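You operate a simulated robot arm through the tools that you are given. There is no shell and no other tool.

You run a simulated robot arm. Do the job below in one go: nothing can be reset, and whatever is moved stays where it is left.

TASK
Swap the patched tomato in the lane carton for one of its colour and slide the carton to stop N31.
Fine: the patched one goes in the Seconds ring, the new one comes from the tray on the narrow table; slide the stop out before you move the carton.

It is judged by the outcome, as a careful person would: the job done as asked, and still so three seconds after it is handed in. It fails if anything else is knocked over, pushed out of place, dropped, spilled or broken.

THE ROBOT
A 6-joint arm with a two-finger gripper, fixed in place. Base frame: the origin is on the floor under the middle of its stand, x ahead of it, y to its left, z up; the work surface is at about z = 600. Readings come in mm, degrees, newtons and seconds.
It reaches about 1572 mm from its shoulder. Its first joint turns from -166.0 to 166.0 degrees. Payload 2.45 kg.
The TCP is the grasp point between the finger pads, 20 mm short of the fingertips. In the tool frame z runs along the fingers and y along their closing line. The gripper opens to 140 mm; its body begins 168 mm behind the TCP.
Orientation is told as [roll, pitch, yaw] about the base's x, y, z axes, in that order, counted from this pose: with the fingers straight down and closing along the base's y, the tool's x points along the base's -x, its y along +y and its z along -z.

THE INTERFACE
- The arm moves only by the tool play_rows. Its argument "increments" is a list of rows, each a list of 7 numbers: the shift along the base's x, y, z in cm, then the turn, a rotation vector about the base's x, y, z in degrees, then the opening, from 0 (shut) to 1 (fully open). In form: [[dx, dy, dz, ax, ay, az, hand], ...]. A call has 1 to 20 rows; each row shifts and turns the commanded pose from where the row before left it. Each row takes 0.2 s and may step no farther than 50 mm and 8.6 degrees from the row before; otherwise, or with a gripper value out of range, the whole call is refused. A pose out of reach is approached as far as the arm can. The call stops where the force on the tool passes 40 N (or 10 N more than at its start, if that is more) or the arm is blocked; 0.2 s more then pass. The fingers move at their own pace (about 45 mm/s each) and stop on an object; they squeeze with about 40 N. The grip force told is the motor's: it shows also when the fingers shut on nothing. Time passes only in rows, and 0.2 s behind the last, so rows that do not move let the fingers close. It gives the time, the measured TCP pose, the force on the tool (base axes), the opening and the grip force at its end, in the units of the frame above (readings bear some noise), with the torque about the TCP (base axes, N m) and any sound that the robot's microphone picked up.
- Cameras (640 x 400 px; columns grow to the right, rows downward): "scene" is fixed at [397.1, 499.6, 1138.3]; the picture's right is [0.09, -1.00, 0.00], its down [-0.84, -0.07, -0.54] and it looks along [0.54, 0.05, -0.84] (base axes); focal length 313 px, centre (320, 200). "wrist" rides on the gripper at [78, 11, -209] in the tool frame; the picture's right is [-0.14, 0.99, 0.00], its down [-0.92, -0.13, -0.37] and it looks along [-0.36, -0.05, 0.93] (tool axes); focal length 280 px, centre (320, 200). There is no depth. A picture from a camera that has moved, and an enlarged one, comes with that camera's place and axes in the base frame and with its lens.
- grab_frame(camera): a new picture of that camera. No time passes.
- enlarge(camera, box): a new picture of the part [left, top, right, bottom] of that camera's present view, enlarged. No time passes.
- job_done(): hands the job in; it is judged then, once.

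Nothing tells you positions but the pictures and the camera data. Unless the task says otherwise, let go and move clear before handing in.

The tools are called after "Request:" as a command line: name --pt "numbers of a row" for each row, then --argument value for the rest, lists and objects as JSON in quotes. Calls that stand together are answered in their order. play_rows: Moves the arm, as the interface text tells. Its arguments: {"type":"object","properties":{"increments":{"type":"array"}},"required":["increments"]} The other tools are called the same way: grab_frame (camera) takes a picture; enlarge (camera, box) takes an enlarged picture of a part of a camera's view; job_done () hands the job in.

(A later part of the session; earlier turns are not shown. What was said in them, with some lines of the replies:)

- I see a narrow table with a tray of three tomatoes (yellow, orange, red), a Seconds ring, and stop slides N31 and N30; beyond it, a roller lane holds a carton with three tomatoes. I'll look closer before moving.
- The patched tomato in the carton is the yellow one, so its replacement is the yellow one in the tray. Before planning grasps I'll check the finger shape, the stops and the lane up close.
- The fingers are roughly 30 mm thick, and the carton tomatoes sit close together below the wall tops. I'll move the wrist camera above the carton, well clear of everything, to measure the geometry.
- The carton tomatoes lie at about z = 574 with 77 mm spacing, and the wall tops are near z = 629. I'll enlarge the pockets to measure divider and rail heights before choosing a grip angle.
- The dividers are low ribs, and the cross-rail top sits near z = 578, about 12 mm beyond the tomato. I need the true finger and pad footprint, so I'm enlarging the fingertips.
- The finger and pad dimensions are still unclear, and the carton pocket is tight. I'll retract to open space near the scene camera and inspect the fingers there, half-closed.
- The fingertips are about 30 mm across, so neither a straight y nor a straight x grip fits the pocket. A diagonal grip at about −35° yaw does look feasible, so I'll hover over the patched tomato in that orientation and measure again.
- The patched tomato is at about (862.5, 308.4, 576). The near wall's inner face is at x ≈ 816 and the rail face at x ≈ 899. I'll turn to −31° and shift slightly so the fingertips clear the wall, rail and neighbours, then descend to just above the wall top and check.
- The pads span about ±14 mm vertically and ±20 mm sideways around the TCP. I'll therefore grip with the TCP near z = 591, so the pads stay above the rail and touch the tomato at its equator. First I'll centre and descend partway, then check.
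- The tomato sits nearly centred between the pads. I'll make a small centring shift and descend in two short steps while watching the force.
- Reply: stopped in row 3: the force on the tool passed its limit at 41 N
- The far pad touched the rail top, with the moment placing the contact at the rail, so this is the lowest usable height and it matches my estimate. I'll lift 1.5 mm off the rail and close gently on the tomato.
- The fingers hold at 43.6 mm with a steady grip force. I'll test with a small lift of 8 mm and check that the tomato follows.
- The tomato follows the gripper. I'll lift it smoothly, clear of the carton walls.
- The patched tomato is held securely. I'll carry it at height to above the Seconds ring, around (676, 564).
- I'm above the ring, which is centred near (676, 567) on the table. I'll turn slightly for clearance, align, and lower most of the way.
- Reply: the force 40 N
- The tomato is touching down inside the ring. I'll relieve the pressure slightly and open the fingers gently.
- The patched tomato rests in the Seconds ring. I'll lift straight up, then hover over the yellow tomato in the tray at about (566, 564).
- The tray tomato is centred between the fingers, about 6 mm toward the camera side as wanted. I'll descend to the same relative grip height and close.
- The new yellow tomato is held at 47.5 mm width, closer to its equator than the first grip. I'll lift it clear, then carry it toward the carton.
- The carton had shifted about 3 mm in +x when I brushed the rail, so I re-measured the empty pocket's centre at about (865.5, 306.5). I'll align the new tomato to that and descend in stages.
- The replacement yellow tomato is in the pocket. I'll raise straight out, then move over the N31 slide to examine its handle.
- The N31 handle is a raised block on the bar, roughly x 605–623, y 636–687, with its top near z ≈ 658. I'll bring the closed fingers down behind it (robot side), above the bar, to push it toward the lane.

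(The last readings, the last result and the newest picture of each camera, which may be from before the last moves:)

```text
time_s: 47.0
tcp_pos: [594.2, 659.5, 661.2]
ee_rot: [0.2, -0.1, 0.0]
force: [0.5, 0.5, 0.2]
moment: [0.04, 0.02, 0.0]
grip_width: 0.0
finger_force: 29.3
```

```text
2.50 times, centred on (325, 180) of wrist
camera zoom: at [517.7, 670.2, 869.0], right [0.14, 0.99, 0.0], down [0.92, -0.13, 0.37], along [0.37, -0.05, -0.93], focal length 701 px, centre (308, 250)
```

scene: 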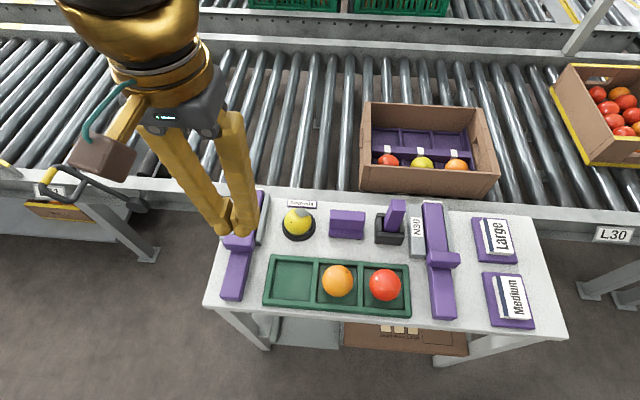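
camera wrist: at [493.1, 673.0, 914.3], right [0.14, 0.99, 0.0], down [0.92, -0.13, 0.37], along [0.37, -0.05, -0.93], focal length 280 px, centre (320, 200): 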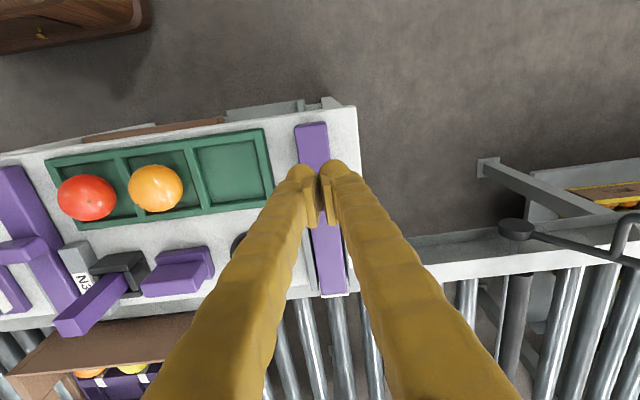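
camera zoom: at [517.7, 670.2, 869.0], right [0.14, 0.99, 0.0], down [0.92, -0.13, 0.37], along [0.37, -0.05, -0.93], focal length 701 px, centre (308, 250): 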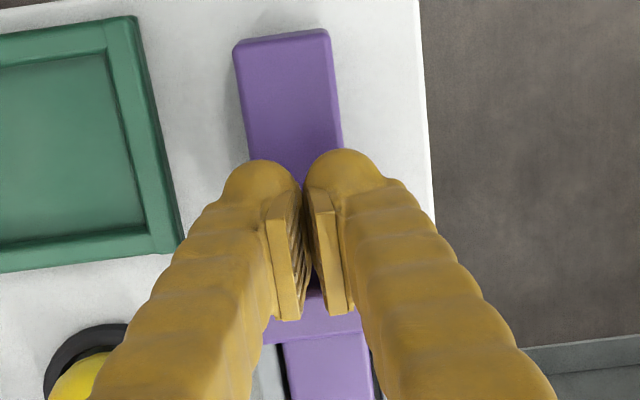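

The bar is sliding with the fingers at low force. I'll keep pushing it toward the lane.

Request:
play_rows --pt "1.0 0 0 0 0 0 0" --pt "1.0 0 0 0 0 0 0" --pt "1.0 0 0 0 0 0 0" --pt "1.0 0 0 0 0 0 0" --pt "1.0 0 0 0 0 0 0" --pt "1.0 0 0 0 0 0 0" --pt "0.5 0 0 0 0 0 0" --pt "0 0 0 0 0 0 0"

Request:
grab_frame --camera "scene"

Request:
grab_frame --camera "wrist"

```text
time_s: 48.8
tcp_pos: [661.5, 658.4, 661.1]
ee_rot: [0.2, 0.0, -0.1]
force: [-0.1, -0.7, -0.3]
moment: [-0.01, 0.01, 0.02]
grip_width: 0.0
finger_force: 29.2
```

```text
taken
```

scene: 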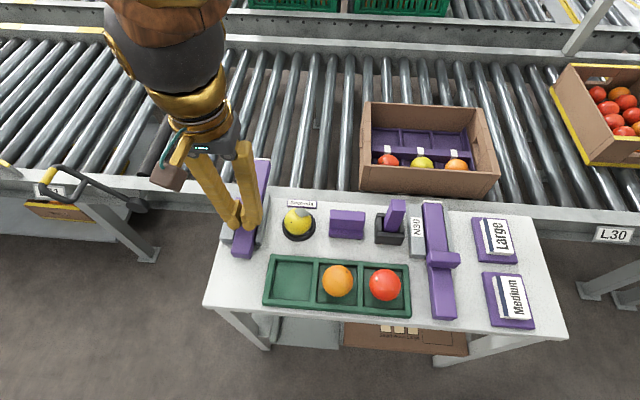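

```text
taken
camera wrist: at [582.5, 669.1, 869.0], right [0.14, 0.99, 0.0], down [0.92, -0.13, 0.37], along [0.37, -0.05, -0.93], focal length 280 px, centre (320, 200)
```

wrist: 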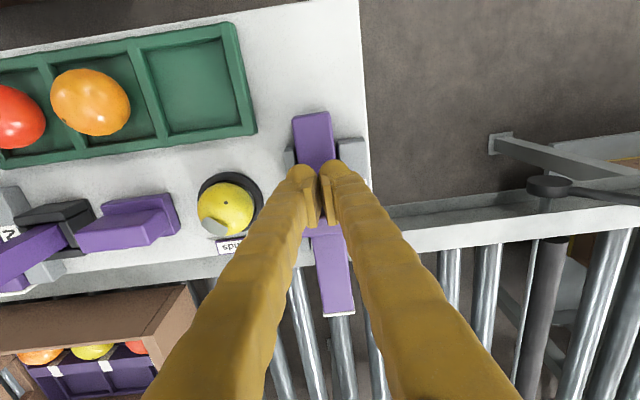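

Request:
play_rows --pt "1.0 0 0 0 0 0 0" --pt "1.0 0 0 0 0 0 0" --pt "1.0 0 0 0 0 0 0" --pt "0.5 0 0 0 0 0 0" --pt "0 0 0 0 0 0 0"

Request:
enlarge --camera "scene" --box '[180, 110, 340, 270]'

```text
time_s: 50.0
tcp_pos: [694.0, 659.8, 659.9]
ee_rot: [0.2, -0.1, 0.0]
force: [1.5, 0.2, -0.2]
moment: [-0.01, -0.01, 0.0]
grip_width: 0.0
finger_force: 29.5
```

```text
2.50 times, centred on (260, 190) of scene
camera zoom: at [397.1, 499.6, 1138.3], right [0.09, -1.0, 0.0], down [-0.84, -0.07, -0.54], along [0.54, 0.05, -0.84], focal length 782 px, centre (470, 225)
```

zoom: 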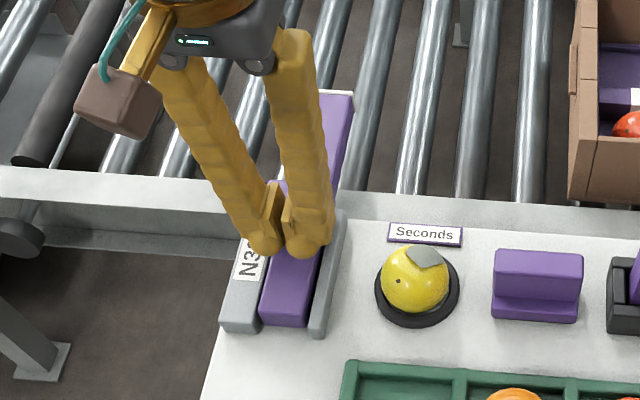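

Request:
play_rows --pt "0.5 0 0 0 0 0 0" --pt "0.5 0 0 0 0 0 0" --pt "0.5 0 0 0 0 0 0" --pt "0 0 0 0 0 0 0"

Request:
grab_frame --camera "wrist"

Request:
enlarge --camera "scene" --box '[180, 110, 340, 270]'

```text
time_s: 51.0
tcp_pos: [711.1, 658.7, 659.0]
ee_rot: [0.2, -0.1, 0.0]
force: [0.0, 0.5, -0.7]
moment: [0.0, 0.0, 0.01]
grip_width: 0.0
finger_force: 29.5
```

```text
taken
camera wrist: at [632.9, 669.4, 867.8], right [0.14, 0.99, 0.0], down [0.92, -0.13, 0.37], along [0.37, -0.05, -0.93], focal length 280 px, centre (320, 200)
```

wrist: 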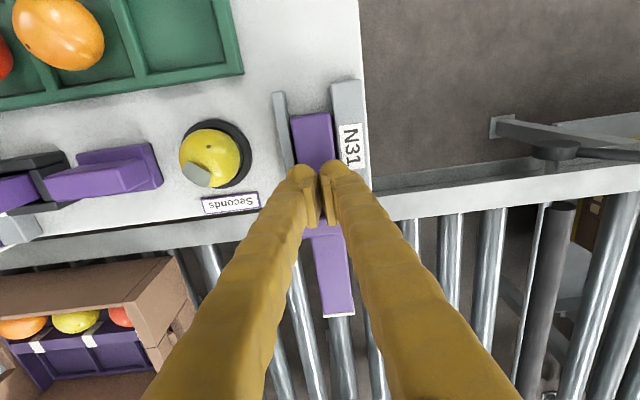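

```text
2.50 times, centred on (260, 190) of scene
camera zoom: at [397.1, 499.6, 1138.3], right [0.09, -1.0, 0.0], down [-0.84, -0.07, -0.54], along [0.54, 0.05, -0.84], focal length 782 px, centre (470, 225)
```

zoom: 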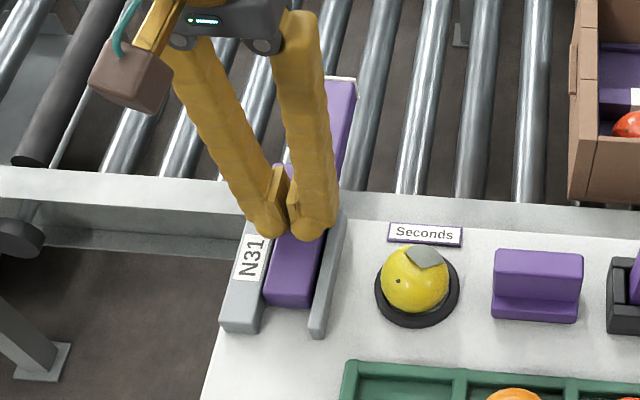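

Request:
play_rows --pt "0.4 0 0 0 0 0 0" --pt "0.4 0 0 0 0 0 0" --pt "0.4 0 0 0 0 0 0" --pt "0 0 0 0 0 0 0"

Request:
enlarge --camera "scene" --box '[180, 110, 340, 270]'

```text
time_s: 52.0
tcp_pos: [722.0, 659.0, 660.1]
ee_rot: [0.1, -0.1, 0.0]
force: [-0.8, -0.1, -0.3]
moment: [-0.03, 0.04, 0.0]
grip_width: 6.2
finger_force: 29.0
```

```text
2.50 times, centred on (260, 190) of scene
camera zoom: at [397.1, 499.6, 1138.3], right [0.09, -1.0, 0.0], down [-0.84, -0.07, -0.54], along [0.54, 0.05, -0.84], focal length 782 px, centre (470, 225)
```

zoom: 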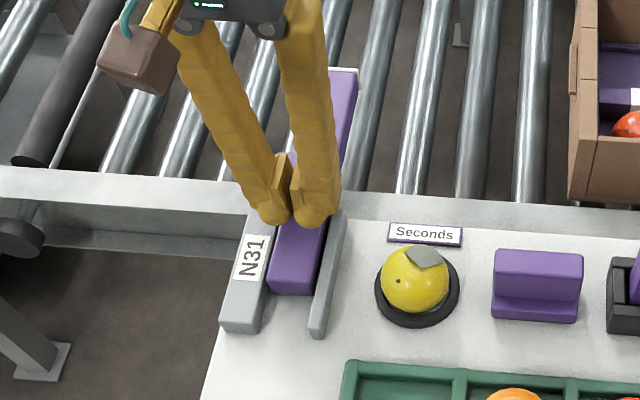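

Request:
play_rows --pt "0.4 0 0 0 0 0 0" --pt "0.4 0 0 0 0 0 0" --pt "0.4 0 0 0 0 0 0" --pt "0 0 0 0 0 0 0"

Request:
enlarge --camera "scene" --box '[180, 110, 340, 270]'

Request:
grab_frame --camera "wrist"

```text
time_s: 53.0
tcp_pos: [735.2, 660.2, 659.7]
ee_rot: [0.2, -0.1, 0.0]
force: [-0.1, 0.2, 0.8]
moment: [-0.01, 0.0, -0.02]
grip_width: 5.9
finger_force: 29.3
```

```text
2.50 times, centred on (260, 190) of scene
camera zoom: at [397.1, 499.6, 1138.3], right [0.09, -1.0, 0.0], down [-0.84, -0.07, -0.54], along [0.54, 0.05, -0.84], focal length 782 px, centre (470, 225)
```

zoom: 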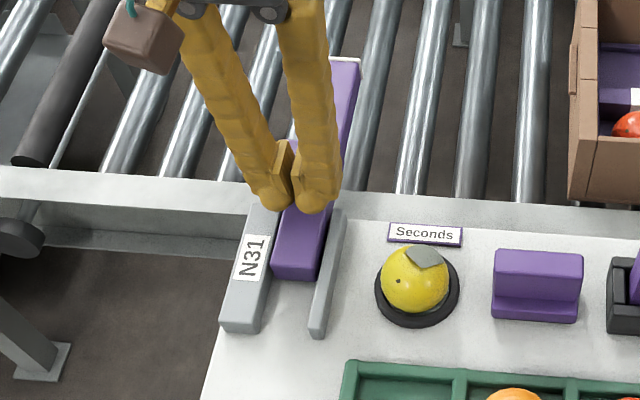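

```text
taken
camera wrist: at [656.6, 671.1, 868.3], right [0.14, 0.99, 0.0], down [0.92, -0.13, 0.37], along [0.37, -0.05, -0.93], focal length 280 px, centre (320, 200)
```

wrist: 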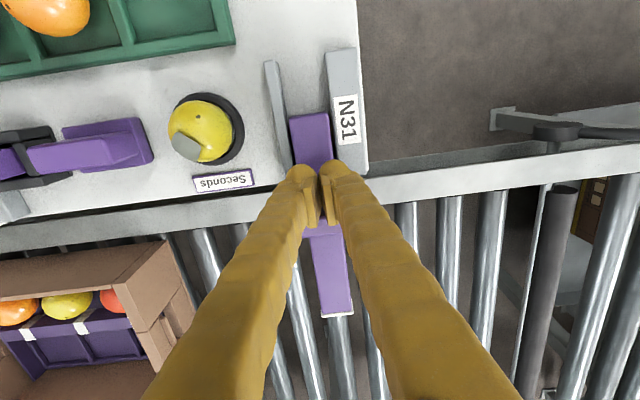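

Request:
play_rows --pt "0.4 0 0 0 0 0 0" --pt "0.4 0 0 0 0 0 0" --pt "0.4 0 0 0 0 0 0" --pt "0 0 0 0 0 0 0"

Request:
enlarge --camera "scene" --box '[180, 110, 340, 270]'

Request:
enlarge --camera "wrist" --box '[250, 80, 400, 340]'

```text
time_s: 54.0
tcp_pos: [746.8, 659.6, 660.0]
ee_rot: [0.1, -0.1, 0.0]
force: [-0.8, 0.6, -0.1]
moment: [0.02, 0.03, 0.0]
grip_width: 0.0
finger_force: 29.4
```

```text
2.50 times, centred on (260, 190) of scene
camera zoom: at [397.1, 499.6, 1138.3], right [0.09, -1.0, 0.0], down [-0.84, -0.07, -0.54], along [0.54, 0.05, -0.84], focal length 782 px, centre (470, 225)
```

zoom: 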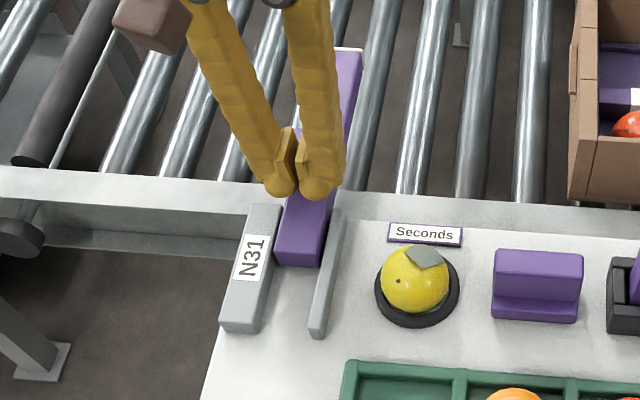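

```text
1.54 times, centred on (325, 210) of wrist
camera zoom: at [668.7, 670.4, 868.8], right [0.14, 0.99, 0.0], down [0.92, -0.13, 0.37], along [0.37, -0.05, -0.93], focal length 431 px, centre (312, 185)
```

zoom: 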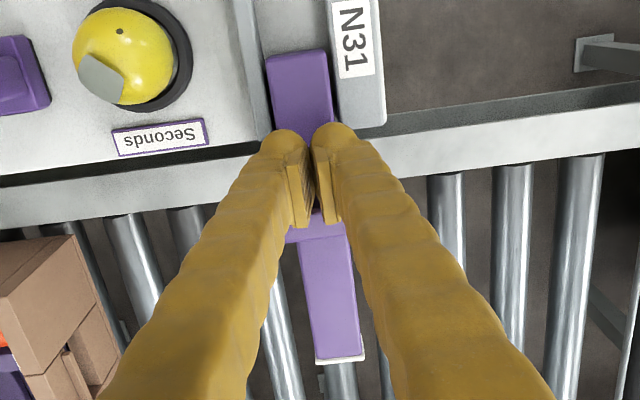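

Request:
play_rows --pt "0.4 0 0 0 0 0 0" --pt "0.4 0 0 0 0 0 0" --pt "0 0 0 0 0 0 0"

Request:
enlarge --camera "scene" --box '[180, 110, 340, 270]'

```text
time_s: 54.8
tcp_pos: [753.0, 660.1, 659.7]
ee_rot: [0.1, -0.1, -0.1]
force: [-6.7, -1.5, 1.3]
moment: [-0.02, -0.01, -0.04]
grip_width: 6.2
finger_force: 29.9
```

```text
2.50 times, centred on (260, 190) of scene
camera zoom: at [397.1, 499.6, 1138.3], right [0.09, -1.0, 0.0], down [-0.84, -0.07, -0.54], along [0.54, 0.05, -0.84], focal length 782 px, centre (470, 225)
```

zoom: 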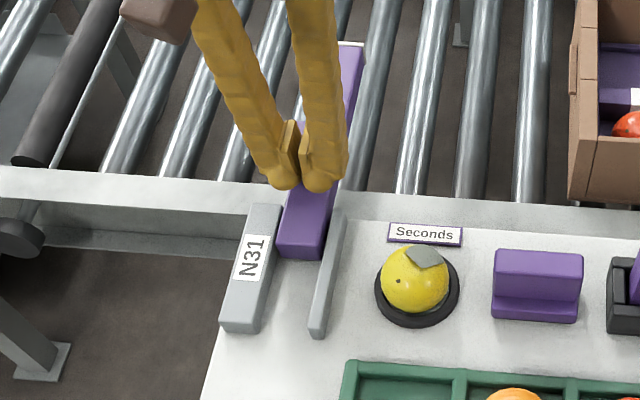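

Request:
play_rows --pt "0.2 0 0 0 0 0 0" --pt "0 0 0 0 0 0 0"

```text
time_s: 55.5
tcp_pos: [754.2, 659.4, 659.5]
ee_rot: [0.0, 0.0, 0.0]
force: [-3.2, 0.4, -1.2]
moment: [-0.03, 0.04, 0.01]
grip_width: 5.8
finger_force: 29.3
stopped in row 2: the force on the tool passed its limit at 42 N (the readings are from after the stop); the commanded pose is now the measured one
```

The slide reached its end stop at 42 N, so N31 is fully out. I'll back off the handle, rise, and travel round to the far side of the carton with a 90° yaw to push it toward N31.

Request:
play_rows --pt "-1.0 0 0 0 0 0 0" --pt "-1.5 0 0 0 0 0 0" --pt "0 0 2.0 0 0 0 0" --pt "0 0 4.0 0 0 0 0" --pt "0 0 4.0 0 0 0 0" --pt "0 0 4.0 0 0 0 0" --pt "0 0 0 0 0 0 0"

Request:
grab_frame --camera "scene"

Request:
grab_frame --camera "wrist"

```text
time_s: 57.1
tcp_pos: [728.9, 659.9, 798.3]
ee_rot: [0.0, 0.0, 0.0]
force: [-0.4, 0.7, 1.0]
moment: [0.0, -0.03, 0.02]
grip_width: 0.0
finger_force: 29.6
```

```text
taken
```

scene: 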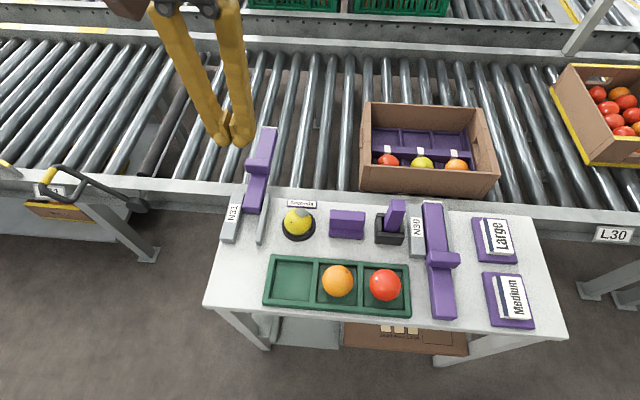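

```text
taken
camera wrist: at [651.4, 670.5, 1007.4], right [0.14, 0.99, 0.0], down [0.92, -0.13, 0.37], along [0.36, -0.05, -0.93], focal length 280 px, centre (320, 200)
```

wrist: 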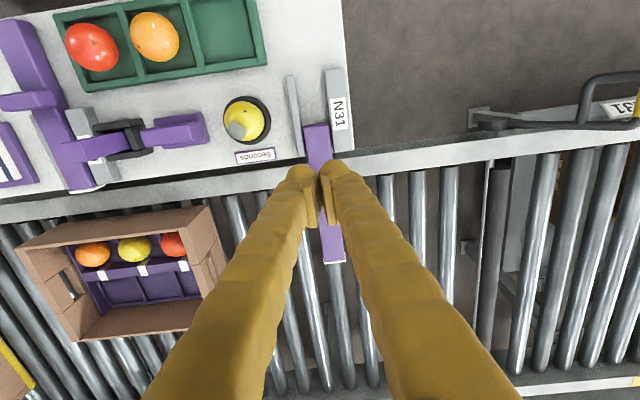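

Request:
play_rows --pt "1.16 -4.23 0 0 0 6.92 0" --pt "1.16 -4.23 0 0 0 6.92 0" --pt "1.16 -4.23 0 0 0 6.92 0" --pt "1.16 -4.23 0 0 0 6.92 0" --pt "1.16 -4.23 0 0 0 6.92 0" --pt "1.16 -4.23 0 0 0 6.92 0" --pt "1.16 -4.23 0 0 0 6.92 0" --pt "1.16 -4.23 0 0 0 6.92 0" --pt "1.16 -4.23 0 0 0 6.92 0" --pt "1.16 -4.23 0 0 0 6.92 0" --pt "1.16 -4.23 0 0 0 6.92 0" --pt "1.16 -4.23 0 0 0 6.92 0" --pt "1.16 -4.23 0 0 0 6.92 0" --pt "0 0 0 0 0 0 0"

Request:
grab_frame --camera "scene"

Request:
grab_frame --camera "wrist"

```text
time_s: 60.1
tcp_pos: [877.2, 108.2, 797.2]
ee_rot: [0.1, 0.1, 90.1]
force: [0.1, -0.4, 0.8]
moment: [0.02, 0.01, -0.01]
grip_width: 0.0
finger_force: 29.4
```

```text
taken
```

scene: 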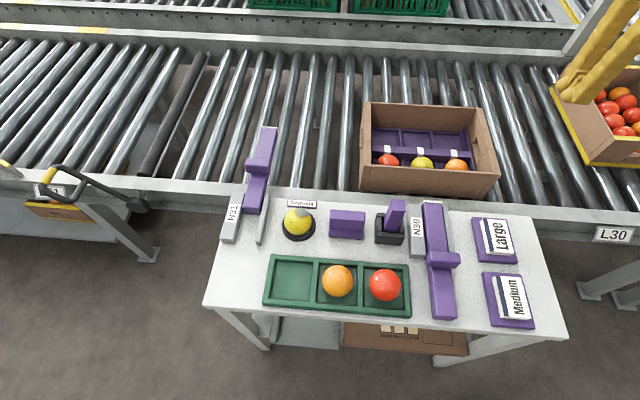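

```text
taken
camera wrist: at [866.9, 30.0, 1006.1], right [-0.99, 0.14, 0.0], down [0.13, 0.92, 0.37], along [0.05, 0.36, -0.93], focal length 280 px, centre (320, 200)
```

wrist: 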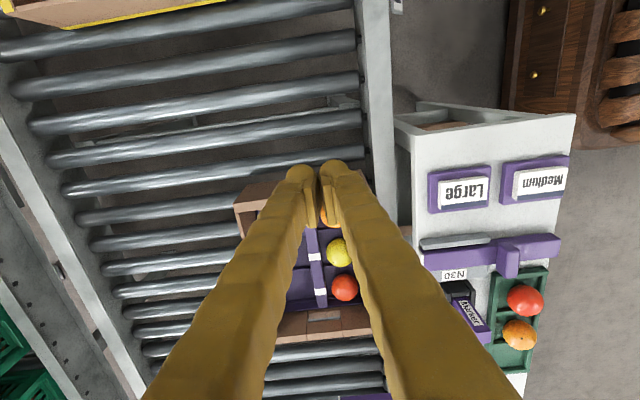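

Request:
play_rows --pt "0 -1.5 -2.0 0 0 0 0" --pt "0 0 -3.0 0 0 0 0" --pt "0 0 -3.0 0 0 0 0" --pt "0 0 -2.0 0 0 0 0" --pt "0 0 0 0 0 0 0"

Request:
grab_frame --camera "wrist"

Request:
enlarge --camera "scene" --box '[440, 60, 600, 210]'

```text
time_s: 61.3
tcp_pos: [878.6, 95.0, 699.7]
ee_rot: [0.1, 0.1, 90.0]
force: [0.2, 0.4, 0.0]
moment: [0.02, 0.01, -0.01]
grip_width: 0.2
finger_force: 29.1
```

```text
taken
camera wrist: at [868.0, 15.9, 908.0], right [-0.99, 0.14, 0.0], down [0.13, 0.92, 0.37], along [0.05, 0.36, -0.93], focal length 280 px, centre (320, 200)
```

wrist: 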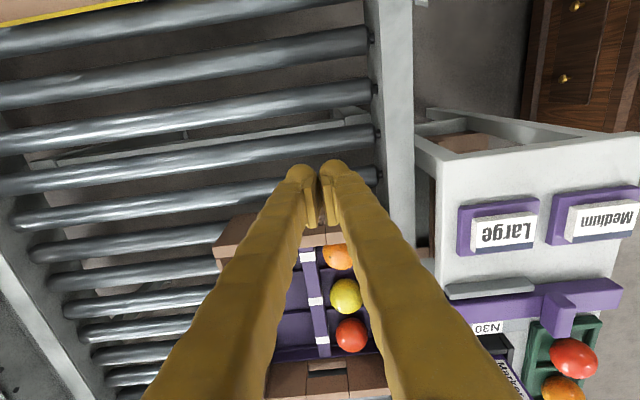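

```text
2.67 times, centred on (520, 135) of scene
camera zoom: at [397.1, 499.6, 1138.3], right [0.09, -1.0, 0.0], down [-0.84, -0.07, -0.54], along [0.54, 0.05, -0.84], focal length 834 px, centre (-213, 373)
```

zoom: 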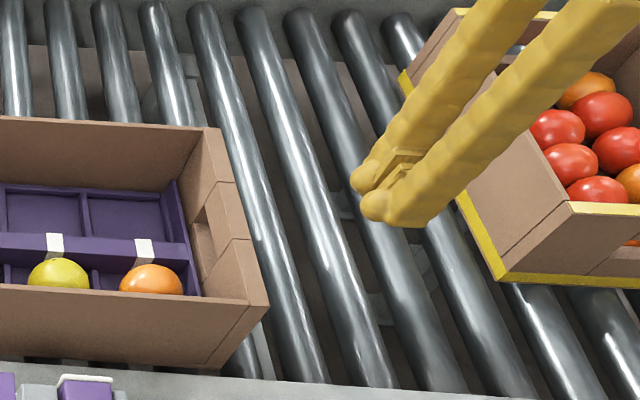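

The carton's −y wall is at about y = 165, with a hand-hole in the middle third (x ≈ 886–950). I'll open the fingers wide so they straddle the hole and push on both solid panels, which keeps the carton straight.

Request:
play_rows --pt "1.6 0 0 0 0 0 0.4" --pt "1.6 0 0 0 0 0 0.75" --pt "0 0 -2.5 0 0 0 0.75" --pt "0 0 -2.5 0 0 0 0.75" --pt "0 0 -2.5 0 0 0 0.75" --pt "0 0 -2.0 0 0 0 0.75" --pt "0 0 -1.2 0 0 0 0.75" --pt "0 0 0 0 0 0 0.75"

Request:
grab_frame --camera "wrist"

Request:
enlarge --camera "scene" --box '[440, 60, 600, 210]'

```text
time_s: 63.1
tcp_pos: [912.7, 94.9, 593.3]
ee_rot: [0.0, 0.1, 90.0]
force: [0.8, -0.2, -0.3]
moment: [-0.02, -0.03, 0.01]
grip_width: 105.0
finger_force: 0.0
```

```text
taken
camera wrist: at [903.2, 16.2, 802.3], right [-0.99, 0.14, 0.0], down [0.13, 0.92, 0.37], along [0.05, 0.36, -0.93], focal length 280 px, centre (320, 200)
```

wrist: 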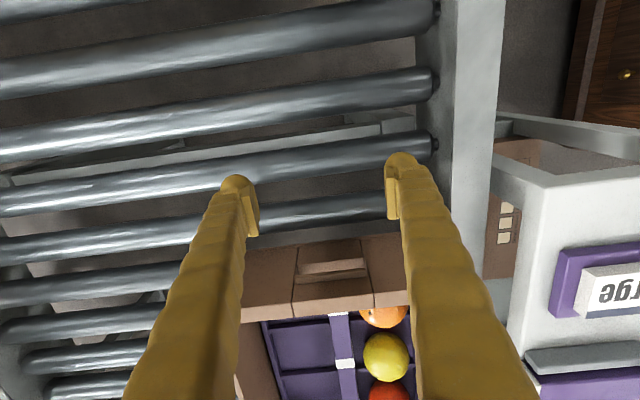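

```text
2.67 times, centred on (520, 135) of scene
camera zoom: at [397.1, 499.6, 1138.3], right [0.09, -1.0, 0.0], down [-0.84, -0.07, -0.54], along [0.54, 0.05, -0.84], focal length 834 px, centre (-213, 373)
```

zoom: 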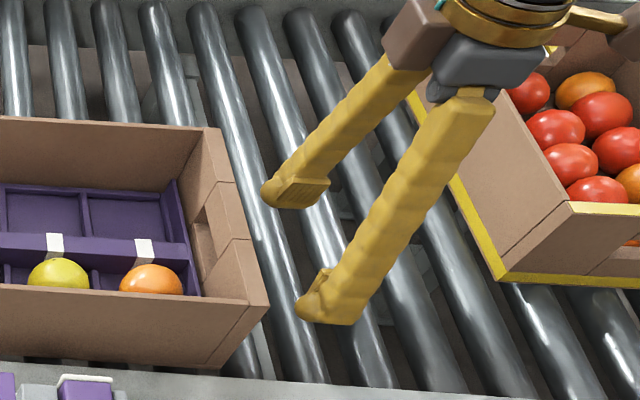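

Request:
play_rows --pt "0 1.0 0 0 0 0 0.75" --pt "0 1.0 0 0 0 0 0.75" --pt "0 1.0 0 0 0 0 0.75" --pt "0 0.5 0 0 0 0 0.75" --pt "0 0 0 0 0 0 0.75"

Request:
grab_frame --camera "wrist"

Request:
enlarge --camera "scene" --box '[420, 70, 580, 210]'

```text
time_s: 64.3
tcp_pos: [912.3, 129.7, 593.2]
ee_rot: [0.0, 0.2, 90.0]
force: [-0.7, 0.1, -0.1]
moment: [0.0, 0.02, 0.01]
grip_width: 105.0
finger_force: 0.0
```

```text
taken
camera wrist: at [903.0, 51.4, 802.2], right [-0.99, 0.14, 0.0], down [0.13, 0.92, 0.37], along [0.05, 0.36, -0.93], focal length 280 px, centre (320, 200)
```

wrist: 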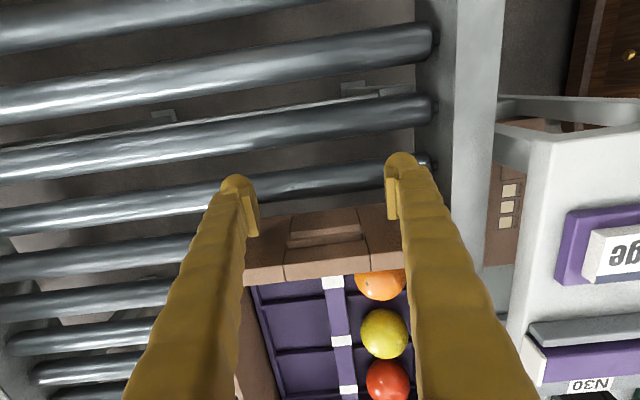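

```text
2.86 times, centred on (500, 140) of scene
camera zoom: at [397.1, 499.6, 1138.3], right [0.09, -1.0, 0.0], down [-0.84, -0.07, -0.54], along [0.54, 0.05, -0.84], focal length 894 px, centre (-194, 371)
```

zoom: 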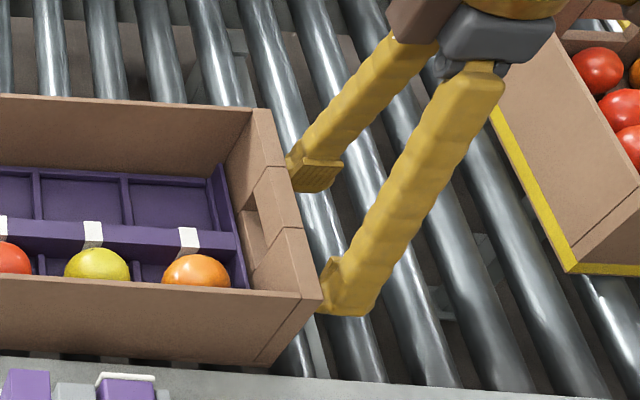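

Request:
play_rows --pt "0 0.5 0 0 0 0 0.75" --pt "0 0.5 0 0 0 0 0.75" --pt "0 0.5 0 0 0 0 0.75" --pt "0 0.5 0 0 0 0 0.75" --pt "0 0 0 0 0 0 0.75"

Request:
grab_frame --camera "wrist"

Request:
enlarge --camera "scene" --box '[340, 70, 540, 210]'

```text
time_s: 65.5
tcp_pos: [913.1, 149.9, 594.1]
ee_rot: [0.2, 0.1, 90.1]
force: [0.1, 0.2, -0.1]
moment: [-0.04, 0.02, 0.02]
grip_width: 105.0
finger_force: 0.0
```

```text
taken
camera wrist: at [902.1, 72.0, 802.2], right [-0.99, 0.14, 0.0], down [0.13, 0.92, 0.37], along [0.05, 0.36, -0.93], focal length 280 px, centre (320, 200)
```

wrist: 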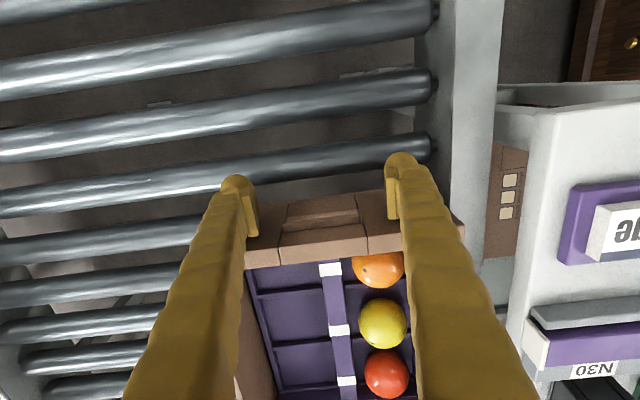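

```text
2.86 times, centred on (440, 140) of scene
camera zoom: at [397.1, 499.6, 1138.3], right [0.09, -1.0, 0.0], down [-0.84, -0.07, -0.54], along [0.54, 0.05, -0.84], focal length 894 px, centre (-23, 371)
```

zoom: 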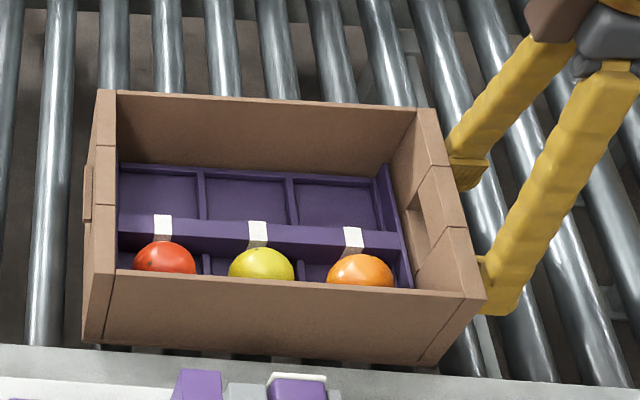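

Both fingers are in contact and the carton rolls easily. I'll push it steadily along the lane at about 50 mm/s, stopping partway to check.

Request:
play_rows --pt "0 0.6 0 0 0 0 0.75" --pt "0 0.8 0 0 0 0 0.75" --pt "0 1.0 0 0 0 0 0.75" --pt "0 1.0 0 0 0 0 0.75" --pt "0 1.0 0 0 0 0 0.75" --pt "0 1.0 0 0 0 0 0.75" --pt "0 1.0 0 0 0 0 0.75" --pt "0 1.0 0 0 0 0 0.75" --pt "0 1.0 0 0 0 0 0.75" --pt "0 0.8 0 0 0 0 0.75" --pt "0 0.5 0 0 0 0 0.75" --pt "0 0.3 0 0 0 0 0.75" --pt "0 0 0 0 0 0 0.75"

Request:
grab_frame --camera "scene"

Request:
grab_frame --camera "wrist"

```text
time_s: 68.3
tcp_pos: [912.7, 250.7, 593.4]
ee_rot: [0.0, 0.2, 90.0]
force: [-0.3, 0.1, 0.0]
moment: [0.03, -0.01, 0.03]
grip_width: 105.0
finger_force: 0.1
```

```text
taken
```

scene: 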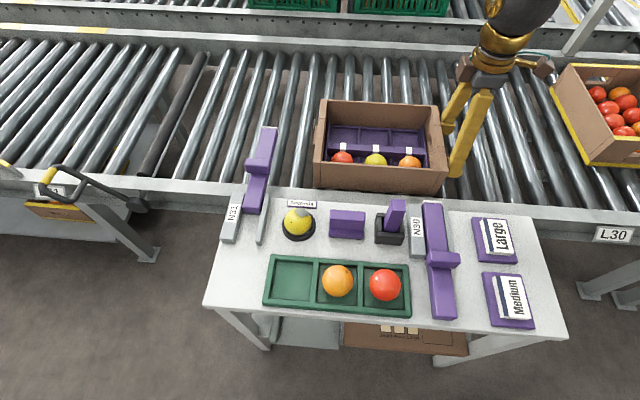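

```text
taken
camera wrist: at [901.7, 172.0, 801.3], right [-0.99, 0.14, 0.0], down [0.13, 0.92, 0.37], along [0.05, 0.36, -0.93], focal length 280 px, centre (320, 200)
```

wrist: 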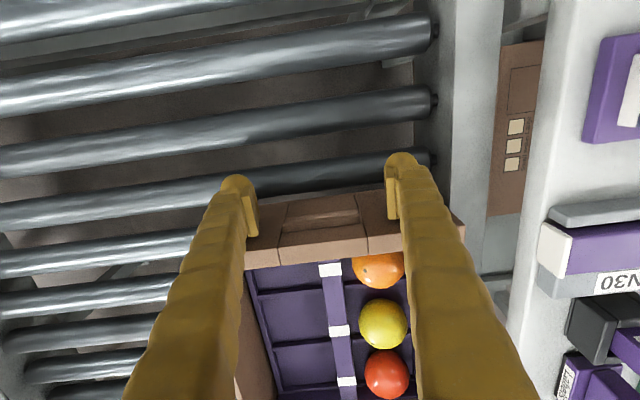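

Request:
enlarge --camera "scene" --box '[230, 90, 390, 220]'

```text
3.08 times, centred on (310, 155) of scene
camera zoom: at [397.1, 499.6, 1138.3], right [0.09, -1.0, 0.0], down [-0.84, -0.07, -0.54], along [0.54, 0.05, -0.84], focal length 963 px, centre (351, 338)
```

zoom: 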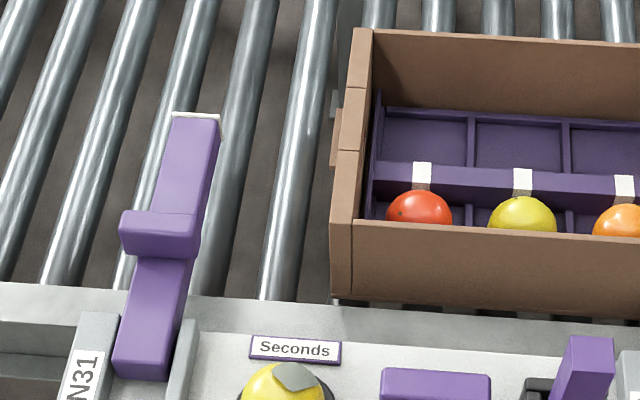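

Request:
play_rows --pt "0 0.4 0 0 0 0 0.75" --pt "0 0.7 0 0 0 0 0.75" --pt "0 0.8 0 0 0 0 0.75" --pt "0 0.8 0 0 0 0 0.75" --pt "0 0.8 0 0 0 0 0.75" --pt "0 0.8 0 0 0 0 0.75" --pt "0 0.7 0 0 0 0 0.75" --pt "0 0.6 0 0 0 0 0.75" --pt "0 0.5 0 0 0 0 0.75" --pt "0 0.3 0 0 0 0 0.75" --pt "0 0.2 0 0 0 0 0.75" --pt "0 0 0 0 0 0 0.75"

Request:
enlarge --camera "scene" --box '[210, 80, 410, 220]'

```text
time_s: 70.9
tcp_pos: [910.9, 315.0, 592.7]
ee_rot: [0.1, 0.1, 89.9]
force: [-1.0, 0.5, 0.6]
moment: [0.03, -0.01, 0.02]
grip_width: 104.9
finger_force: 0.1
```

```text
2.86 times, centred on (310, 150) of scene
camera zoom: at [397.1, 499.6, 1138.3], right [0.09, -1.0, 0.0], down [-0.84, -0.07, -0.54], along [0.54, 0.05, -0.84], focal length 894 px, centre (349, 343)
```

zoom: 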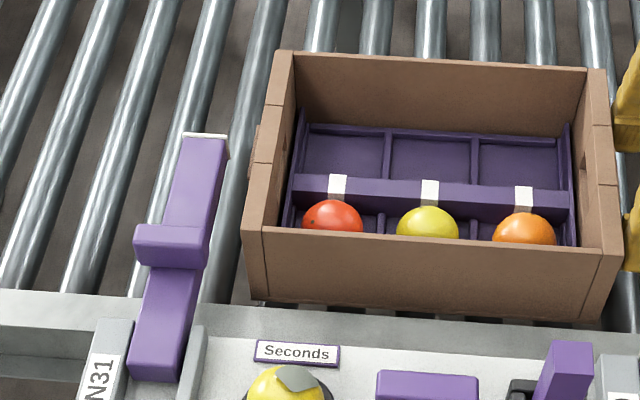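

About 18 mm remains to the stop. I'll approach slowly in small steps.

Request:
play_rows --pt "0 0.3 0 0 0 0 0.75" --pt "0 0.3 0 0 0 0 0.75" --pt "0 0.3 0 0 0 0 0.75" --pt "0 0.3 0 0 0 0 0.75" --pt "0 0.2 0 0 0 0 0.75" --pt "0 0 0 0 0 0 0.75"

Request:
enlarge --camera "scene" --box '[240, 100, 340, 200]'

```text
time_s: 72.3
tcp_pos: [912.8, 330.6, 593.0]
ee_rot: [-0.1, 0.1, 89.9]
force: [0.5, 0.0, -0.1]
moment: [-0.03, -0.02, 0.02]
grip_width: 105.1
finger_force: 0.1
```

```text
4.00 times, centred on (290, 150) of scene
camera zoom: at [397.1, 499.6, 1138.3], right [0.09, -1.0, 0.0], down [-0.84, -0.07, -0.54], along [0.54, 0.05, -0.84], focal length 1252 px, centre (440, 400)
```

zoom: 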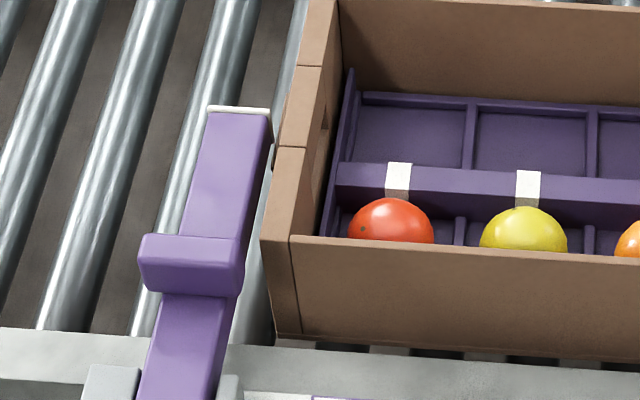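

Request:
play_rows --pt "0 0.2 0 0 0 0 0.75" --pt "0 0.15 0 0 0 0 0.75" --pt "0 0 0 0 0 0 0.75"

Request:
enlarge --camera "scene" --box '[240, 100, 340, 200]'

```text
time_s: 73.1
tcp_pos: [912.2, 334.0, 593.1]
ee_rot: [0.0, 0.1, 90.0]
force: [-0.8, -0.2, -0.5]
moment: [0.02, 0.0, 0.0]
grip_width: 105.0
finger_force: 0.1
```

```text
4.00 times, centred on (290, 150) of scene
camera zoom: at [397.1, 499.6, 1138.3], right [0.09, -1.0, 0.0], down [-0.84, -0.07, -0.54], along [0.54, 0.05, -0.84], focal length 1252 px, centre (440, 400)
```

zoom: 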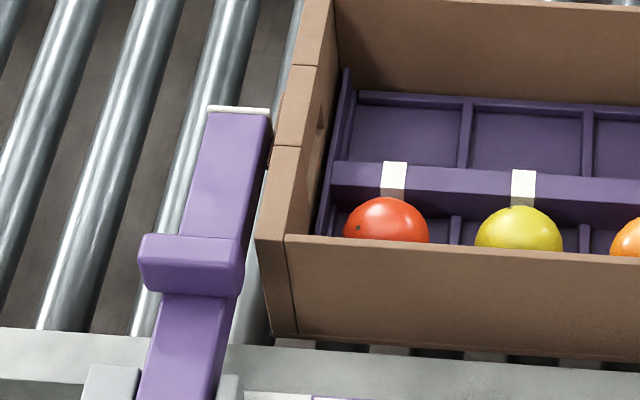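

Request:
play_rows --pt "0 0.15 0 0 0 0 0.75" --pt "0 0.1 0 0 0 0 0.75" --pt "0 0 0 0 0 0 0.75"

Request:
enlarge --camera "scene" --box '[240, 100, 340, 200]'

```text
time_s: 73.9
tcp_pos: [912.3, 334.4, 593.4]
ee_rot: [0.1, 0.1, 89.9]
force: [0.7, -28.3, 0.5]
moment: [-0.15, 0.04, 0.62]
grip_width: 105.2
finger_force: 0.2
```

```text
4.00 times, centred on (290, 150) of scene
camera zoom: at [397.1, 499.6, 1138.3], right [0.09, -1.0, 0.0], down [-0.84, -0.07, -0.54], along [0.54, 0.05, -0.84], focal length 1252 px, centre (440, 400)
```

zoom: 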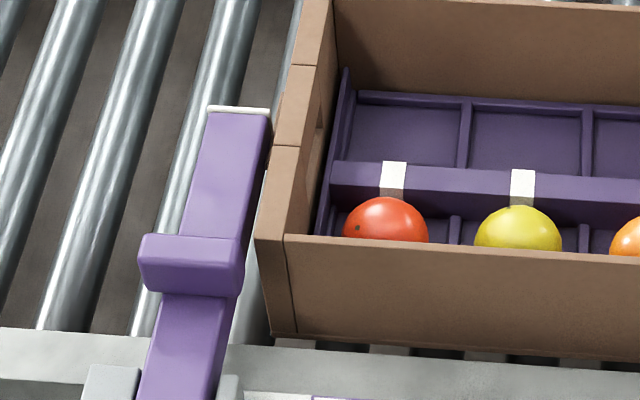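

The force rose to 28 N along y, centred near the stop, so the carton is seated against N31. I'll back away gently and check that it stays put.

Request:
play_rows --pt "0 -0.1 0 0 0 0 0.75" --pt "0 -0.1 0 0 0 0 0.75" --pt "0 -0.2 0 0 0 0 0.75" --pt "0 -0.6 0 0 0 0 0.75" --pt "0 -1.5 0 0 0 0 0.75" --pt "0 -1.5 0 0 0 0 0.75" --pt "0 0 0 0 0 0 0.75"

Request:
enlarge --camera "scene" --box '[240, 100, 340, 200]'

Request:
grab_frame --camera "scene"

Request:
grab_frame --camera "wrist"

```text
time_s: 75.5
tcp_pos: [913.5, 294.5, 592.5]
ee_rot: [0.0, 0.0, 90.0]
force: [-0.3, 0.8, -0.4]
moment: [-0.04, -0.01, -0.03]
grip_width: 105.1
finger_force: 0.1
```

```text
4.00 times, centred on (290, 150) of scene
camera zoom: at [397.1, 499.6, 1138.3], right [0.09, -1.0, 0.0], down [-0.84, -0.07, -0.54], along [0.54, 0.05, -0.84], focal length 1252 px, centre (440, 400)
```

zoom: 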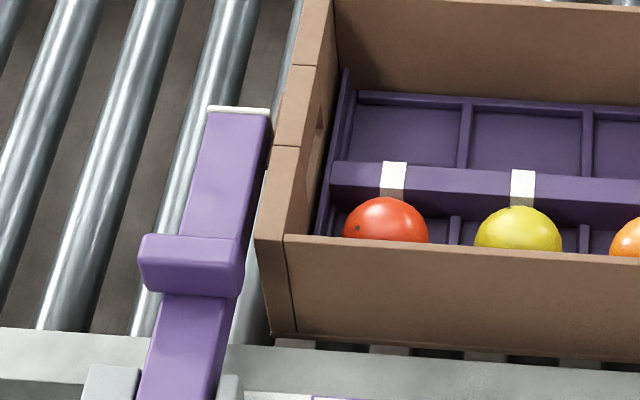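

```text
taken
```

scene: 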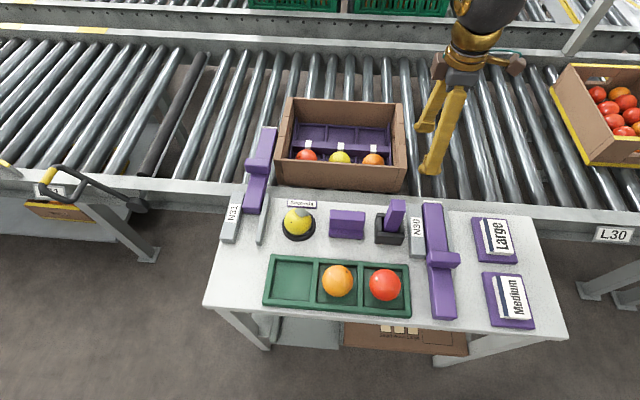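

```text
taken
camera wrist: at [903.5, 217.2, 801.8], right [-0.99, 0.14, 0.0], down [0.13, 0.92, 0.37], along [0.05, 0.36, -0.93], focal length 280 px, centre (320, 200)
```

wrist: 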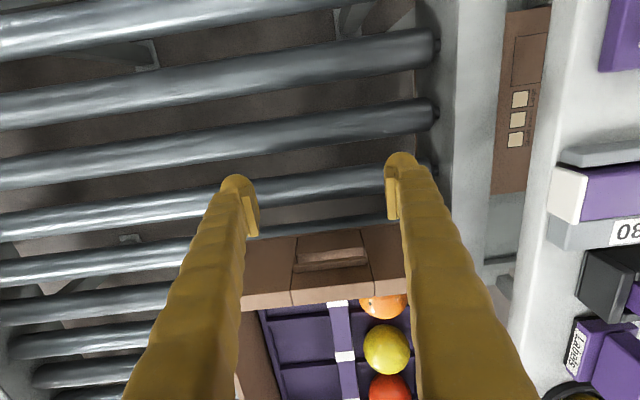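

The carton stayed against the stop. I'll lift clear and take an overhead look to verify everything.

Request:
play_rows --pt "0 -1.0 1.0 0 0 0 0.75" --pt "0 0 3.0 0 0 0 0.75" --pt "0 0 4.5 0 0 0 0.75" --pt "0 0 4.5 0 0 0 0.75" --pt "0 0 4.5 0 0 0 0.75" --pt "0 0 4.5 0 0 0 0.75" --pt "-1.0 4.0 1.0 0 0 -8 0.75" --pt "-1.0 4.5 0 0 0 -8 0.75" --pt "-1.0 4.5 0 0 0 -8 0.75" --pt "0 4.5 0 0 0 -8 0.75" --pt "0 4.5 0 0 0 -8 0.75" --pt "0 4.5 0 0 0 -8 0.75" --pt "0 0 0 0 0 -8 0.75" --pt "0 0 0 0 0 -8 0.75" --pt "0 0 0 0 0 -8 0.75" --pt "0 0 0 0 0 -8 0.75" --pt "0 0 0 0 0 -8 0.75" --pt "0 0 0 0 0 0 0.75"

Request:
grab_frame --camera "wrist"

Request:
grab_frame --camera "scene"

```text
time_s: 79.3
tcp_pos: [882.7, 550.9, 823.0]
ee_rot: [-0.1, 0.2, 1.9]
force: [-0.2, 0.1, -0.4]
moment: [0.04, -0.01, -0.01]
grip_width: 105.3
finger_force: 0.0
```

```text
taken
camera wrist: at [804.8, 557.9, 1031.2], right [0.1, 0.99, 0.0], down [0.93, -0.1, 0.37], along [0.37, -0.04, -0.93], focal length 280 px, centre (320, 200)
```

wrist: 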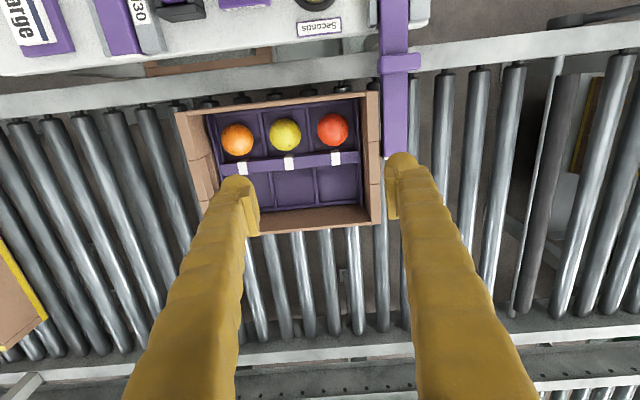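

```text
taken
```

scene: 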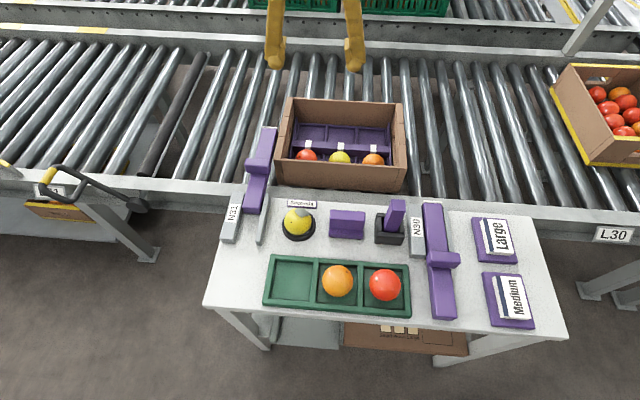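

Request:
enlarge --camera "wrist" --box '[300, 40, 440, 200]'

Request:
enlarge --camera "wrist" --box '[170, 70, 400, 240]'

Request:
enlarge --camera "scene" --box '[200, 80, 460, 320]'

```text
2.50 times, centred on (370, 120) of wrist
camera zoom: at [804.8, 557.9, 1031.2], right [0.1, 0.99, 0.0], down [0.93, -0.1, 0.37], along [0.37, -0.04, -0.93], focal length 701 px, centre (195, 400)
```

zoom: 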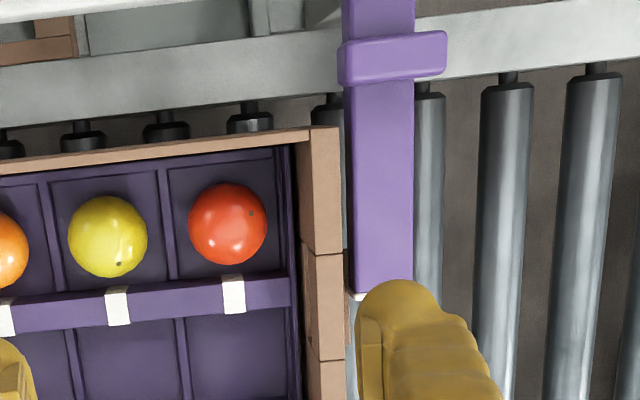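

```text
2.35 times, centred on (285, 155) of wrist
camera zoom: at [804.8, 557.9, 1031.2], right [0.1, 0.99, 0.0], down [0.93, -0.1, 0.37], along [0.37, -0.04, -0.93], focal length 660 px, centre (402, 306)
```

zoom: 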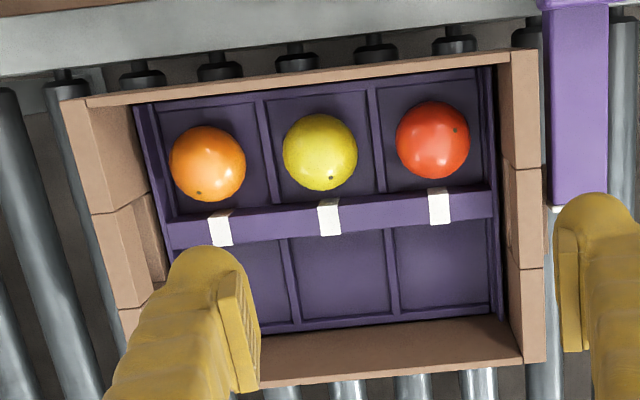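

```text
1.67 times, centred on (330, 200) of scene
camera zoom: at [397.1, 499.6, 1138.3], right [0.09, -1.0, 0.0], down [-0.84, -0.07, -0.54], along [0.54, 0.05, -0.84], focal length 522 px, centre (303, 200)
```

zoom: 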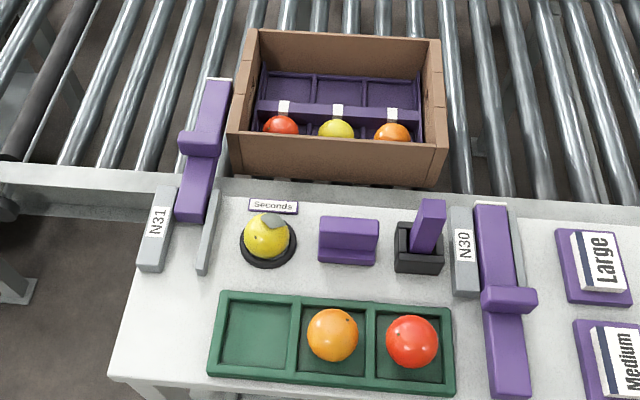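

Top view confirms it: the carton is square against the extended N31 bar, with orange, clean yellow and red in their pockets, and the patched tomato sits in the Seconds ring. I'll return the arm to a neutral spot and make one final check.

Request:
play_rows --pt "-3.8 -2.2 0.6 0 0 0 0.75" --pt "-3.8 -2.2 0.6 0 0 0 0.75" --pt "-3.8 -2.2 0.6 0 0 0 0.75" --pt "-3.8 -2.2 0.6 0 0 0 0.75" --pt "-3.8 -2.2 0.6 0 0 0 0.75" --pt "-3.8 -2.2 0.6 0 0 0 0.75" --pt "0 0 0 0 0 0 0.75" --pt "0 0 0 0 0 0 0.75"

Request:
grab_frame --camera "scene"

Request:
grab_frame --camera "wrist"

```text
time_s: 81.1
tcp_pos: [653.4, 416.8, 858.1]
ee_rot: [0.0, 0.1, 2.0]
force: [0.4, 0.1, 0.0]
moment: [0.02, 0.03, 0.0]
grip_width: 105.1
finger_force: 0.1
```

```text
taken
```

scene: 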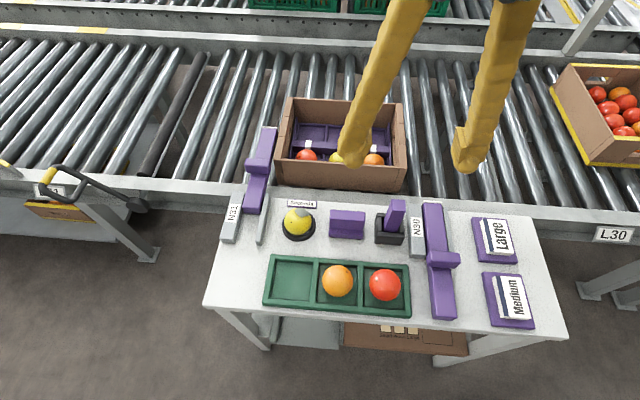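

```text
taken
camera wrist: at [576.8, 424.3, 1067.1], right [0.1, 0.99, 0.0], down [0.93, -0.1, 0.37], along [0.37, -0.04, -0.93], focal length 280 px, centre (320, 200)
```

wrist: 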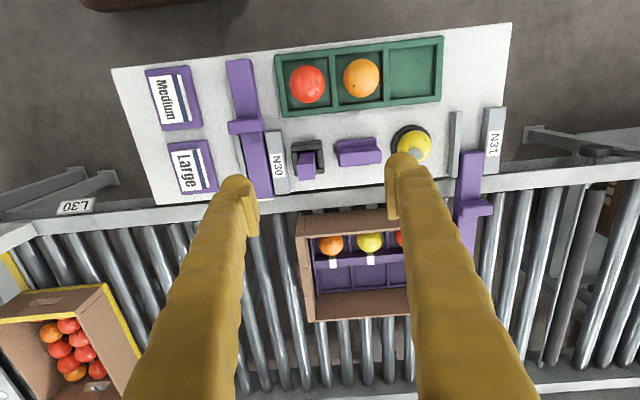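

The final pictures show the patched tomato in the Seconds ring, the clean yellow one in the carton, N31 fully out and the carton resting against it. Nothing else has been knocked over or displaced and the arm is clear, so I'm handing the job in.

Request:
job_done

```text
The job is handed in.
```

The swap is done: the carton rests against stop N31 with a clean yellow tomato in place of the patched one, and the job is handed in.

- **Patched tomato:** the yellow one with the grey patch now sits in the Seconds ring.
- **Replacement:** the yellow tomato from the tray on the narrow table is in its pocket, between the orange and the red.
- **Stop N31:** I slid it out to its end stop before moving the carton.
- **Carton:** I pushed it along the lane until it pressed on N31, and it stayed there when I backed off.

While reaching for the patched tomato, a finger pressed on the carton's cross-rail and shifted the carton about 3 mm. I re-measured the pocket before placing the new tomato. The final pictures show nothing else on the table or in the lane out of place, and the arm is clear.
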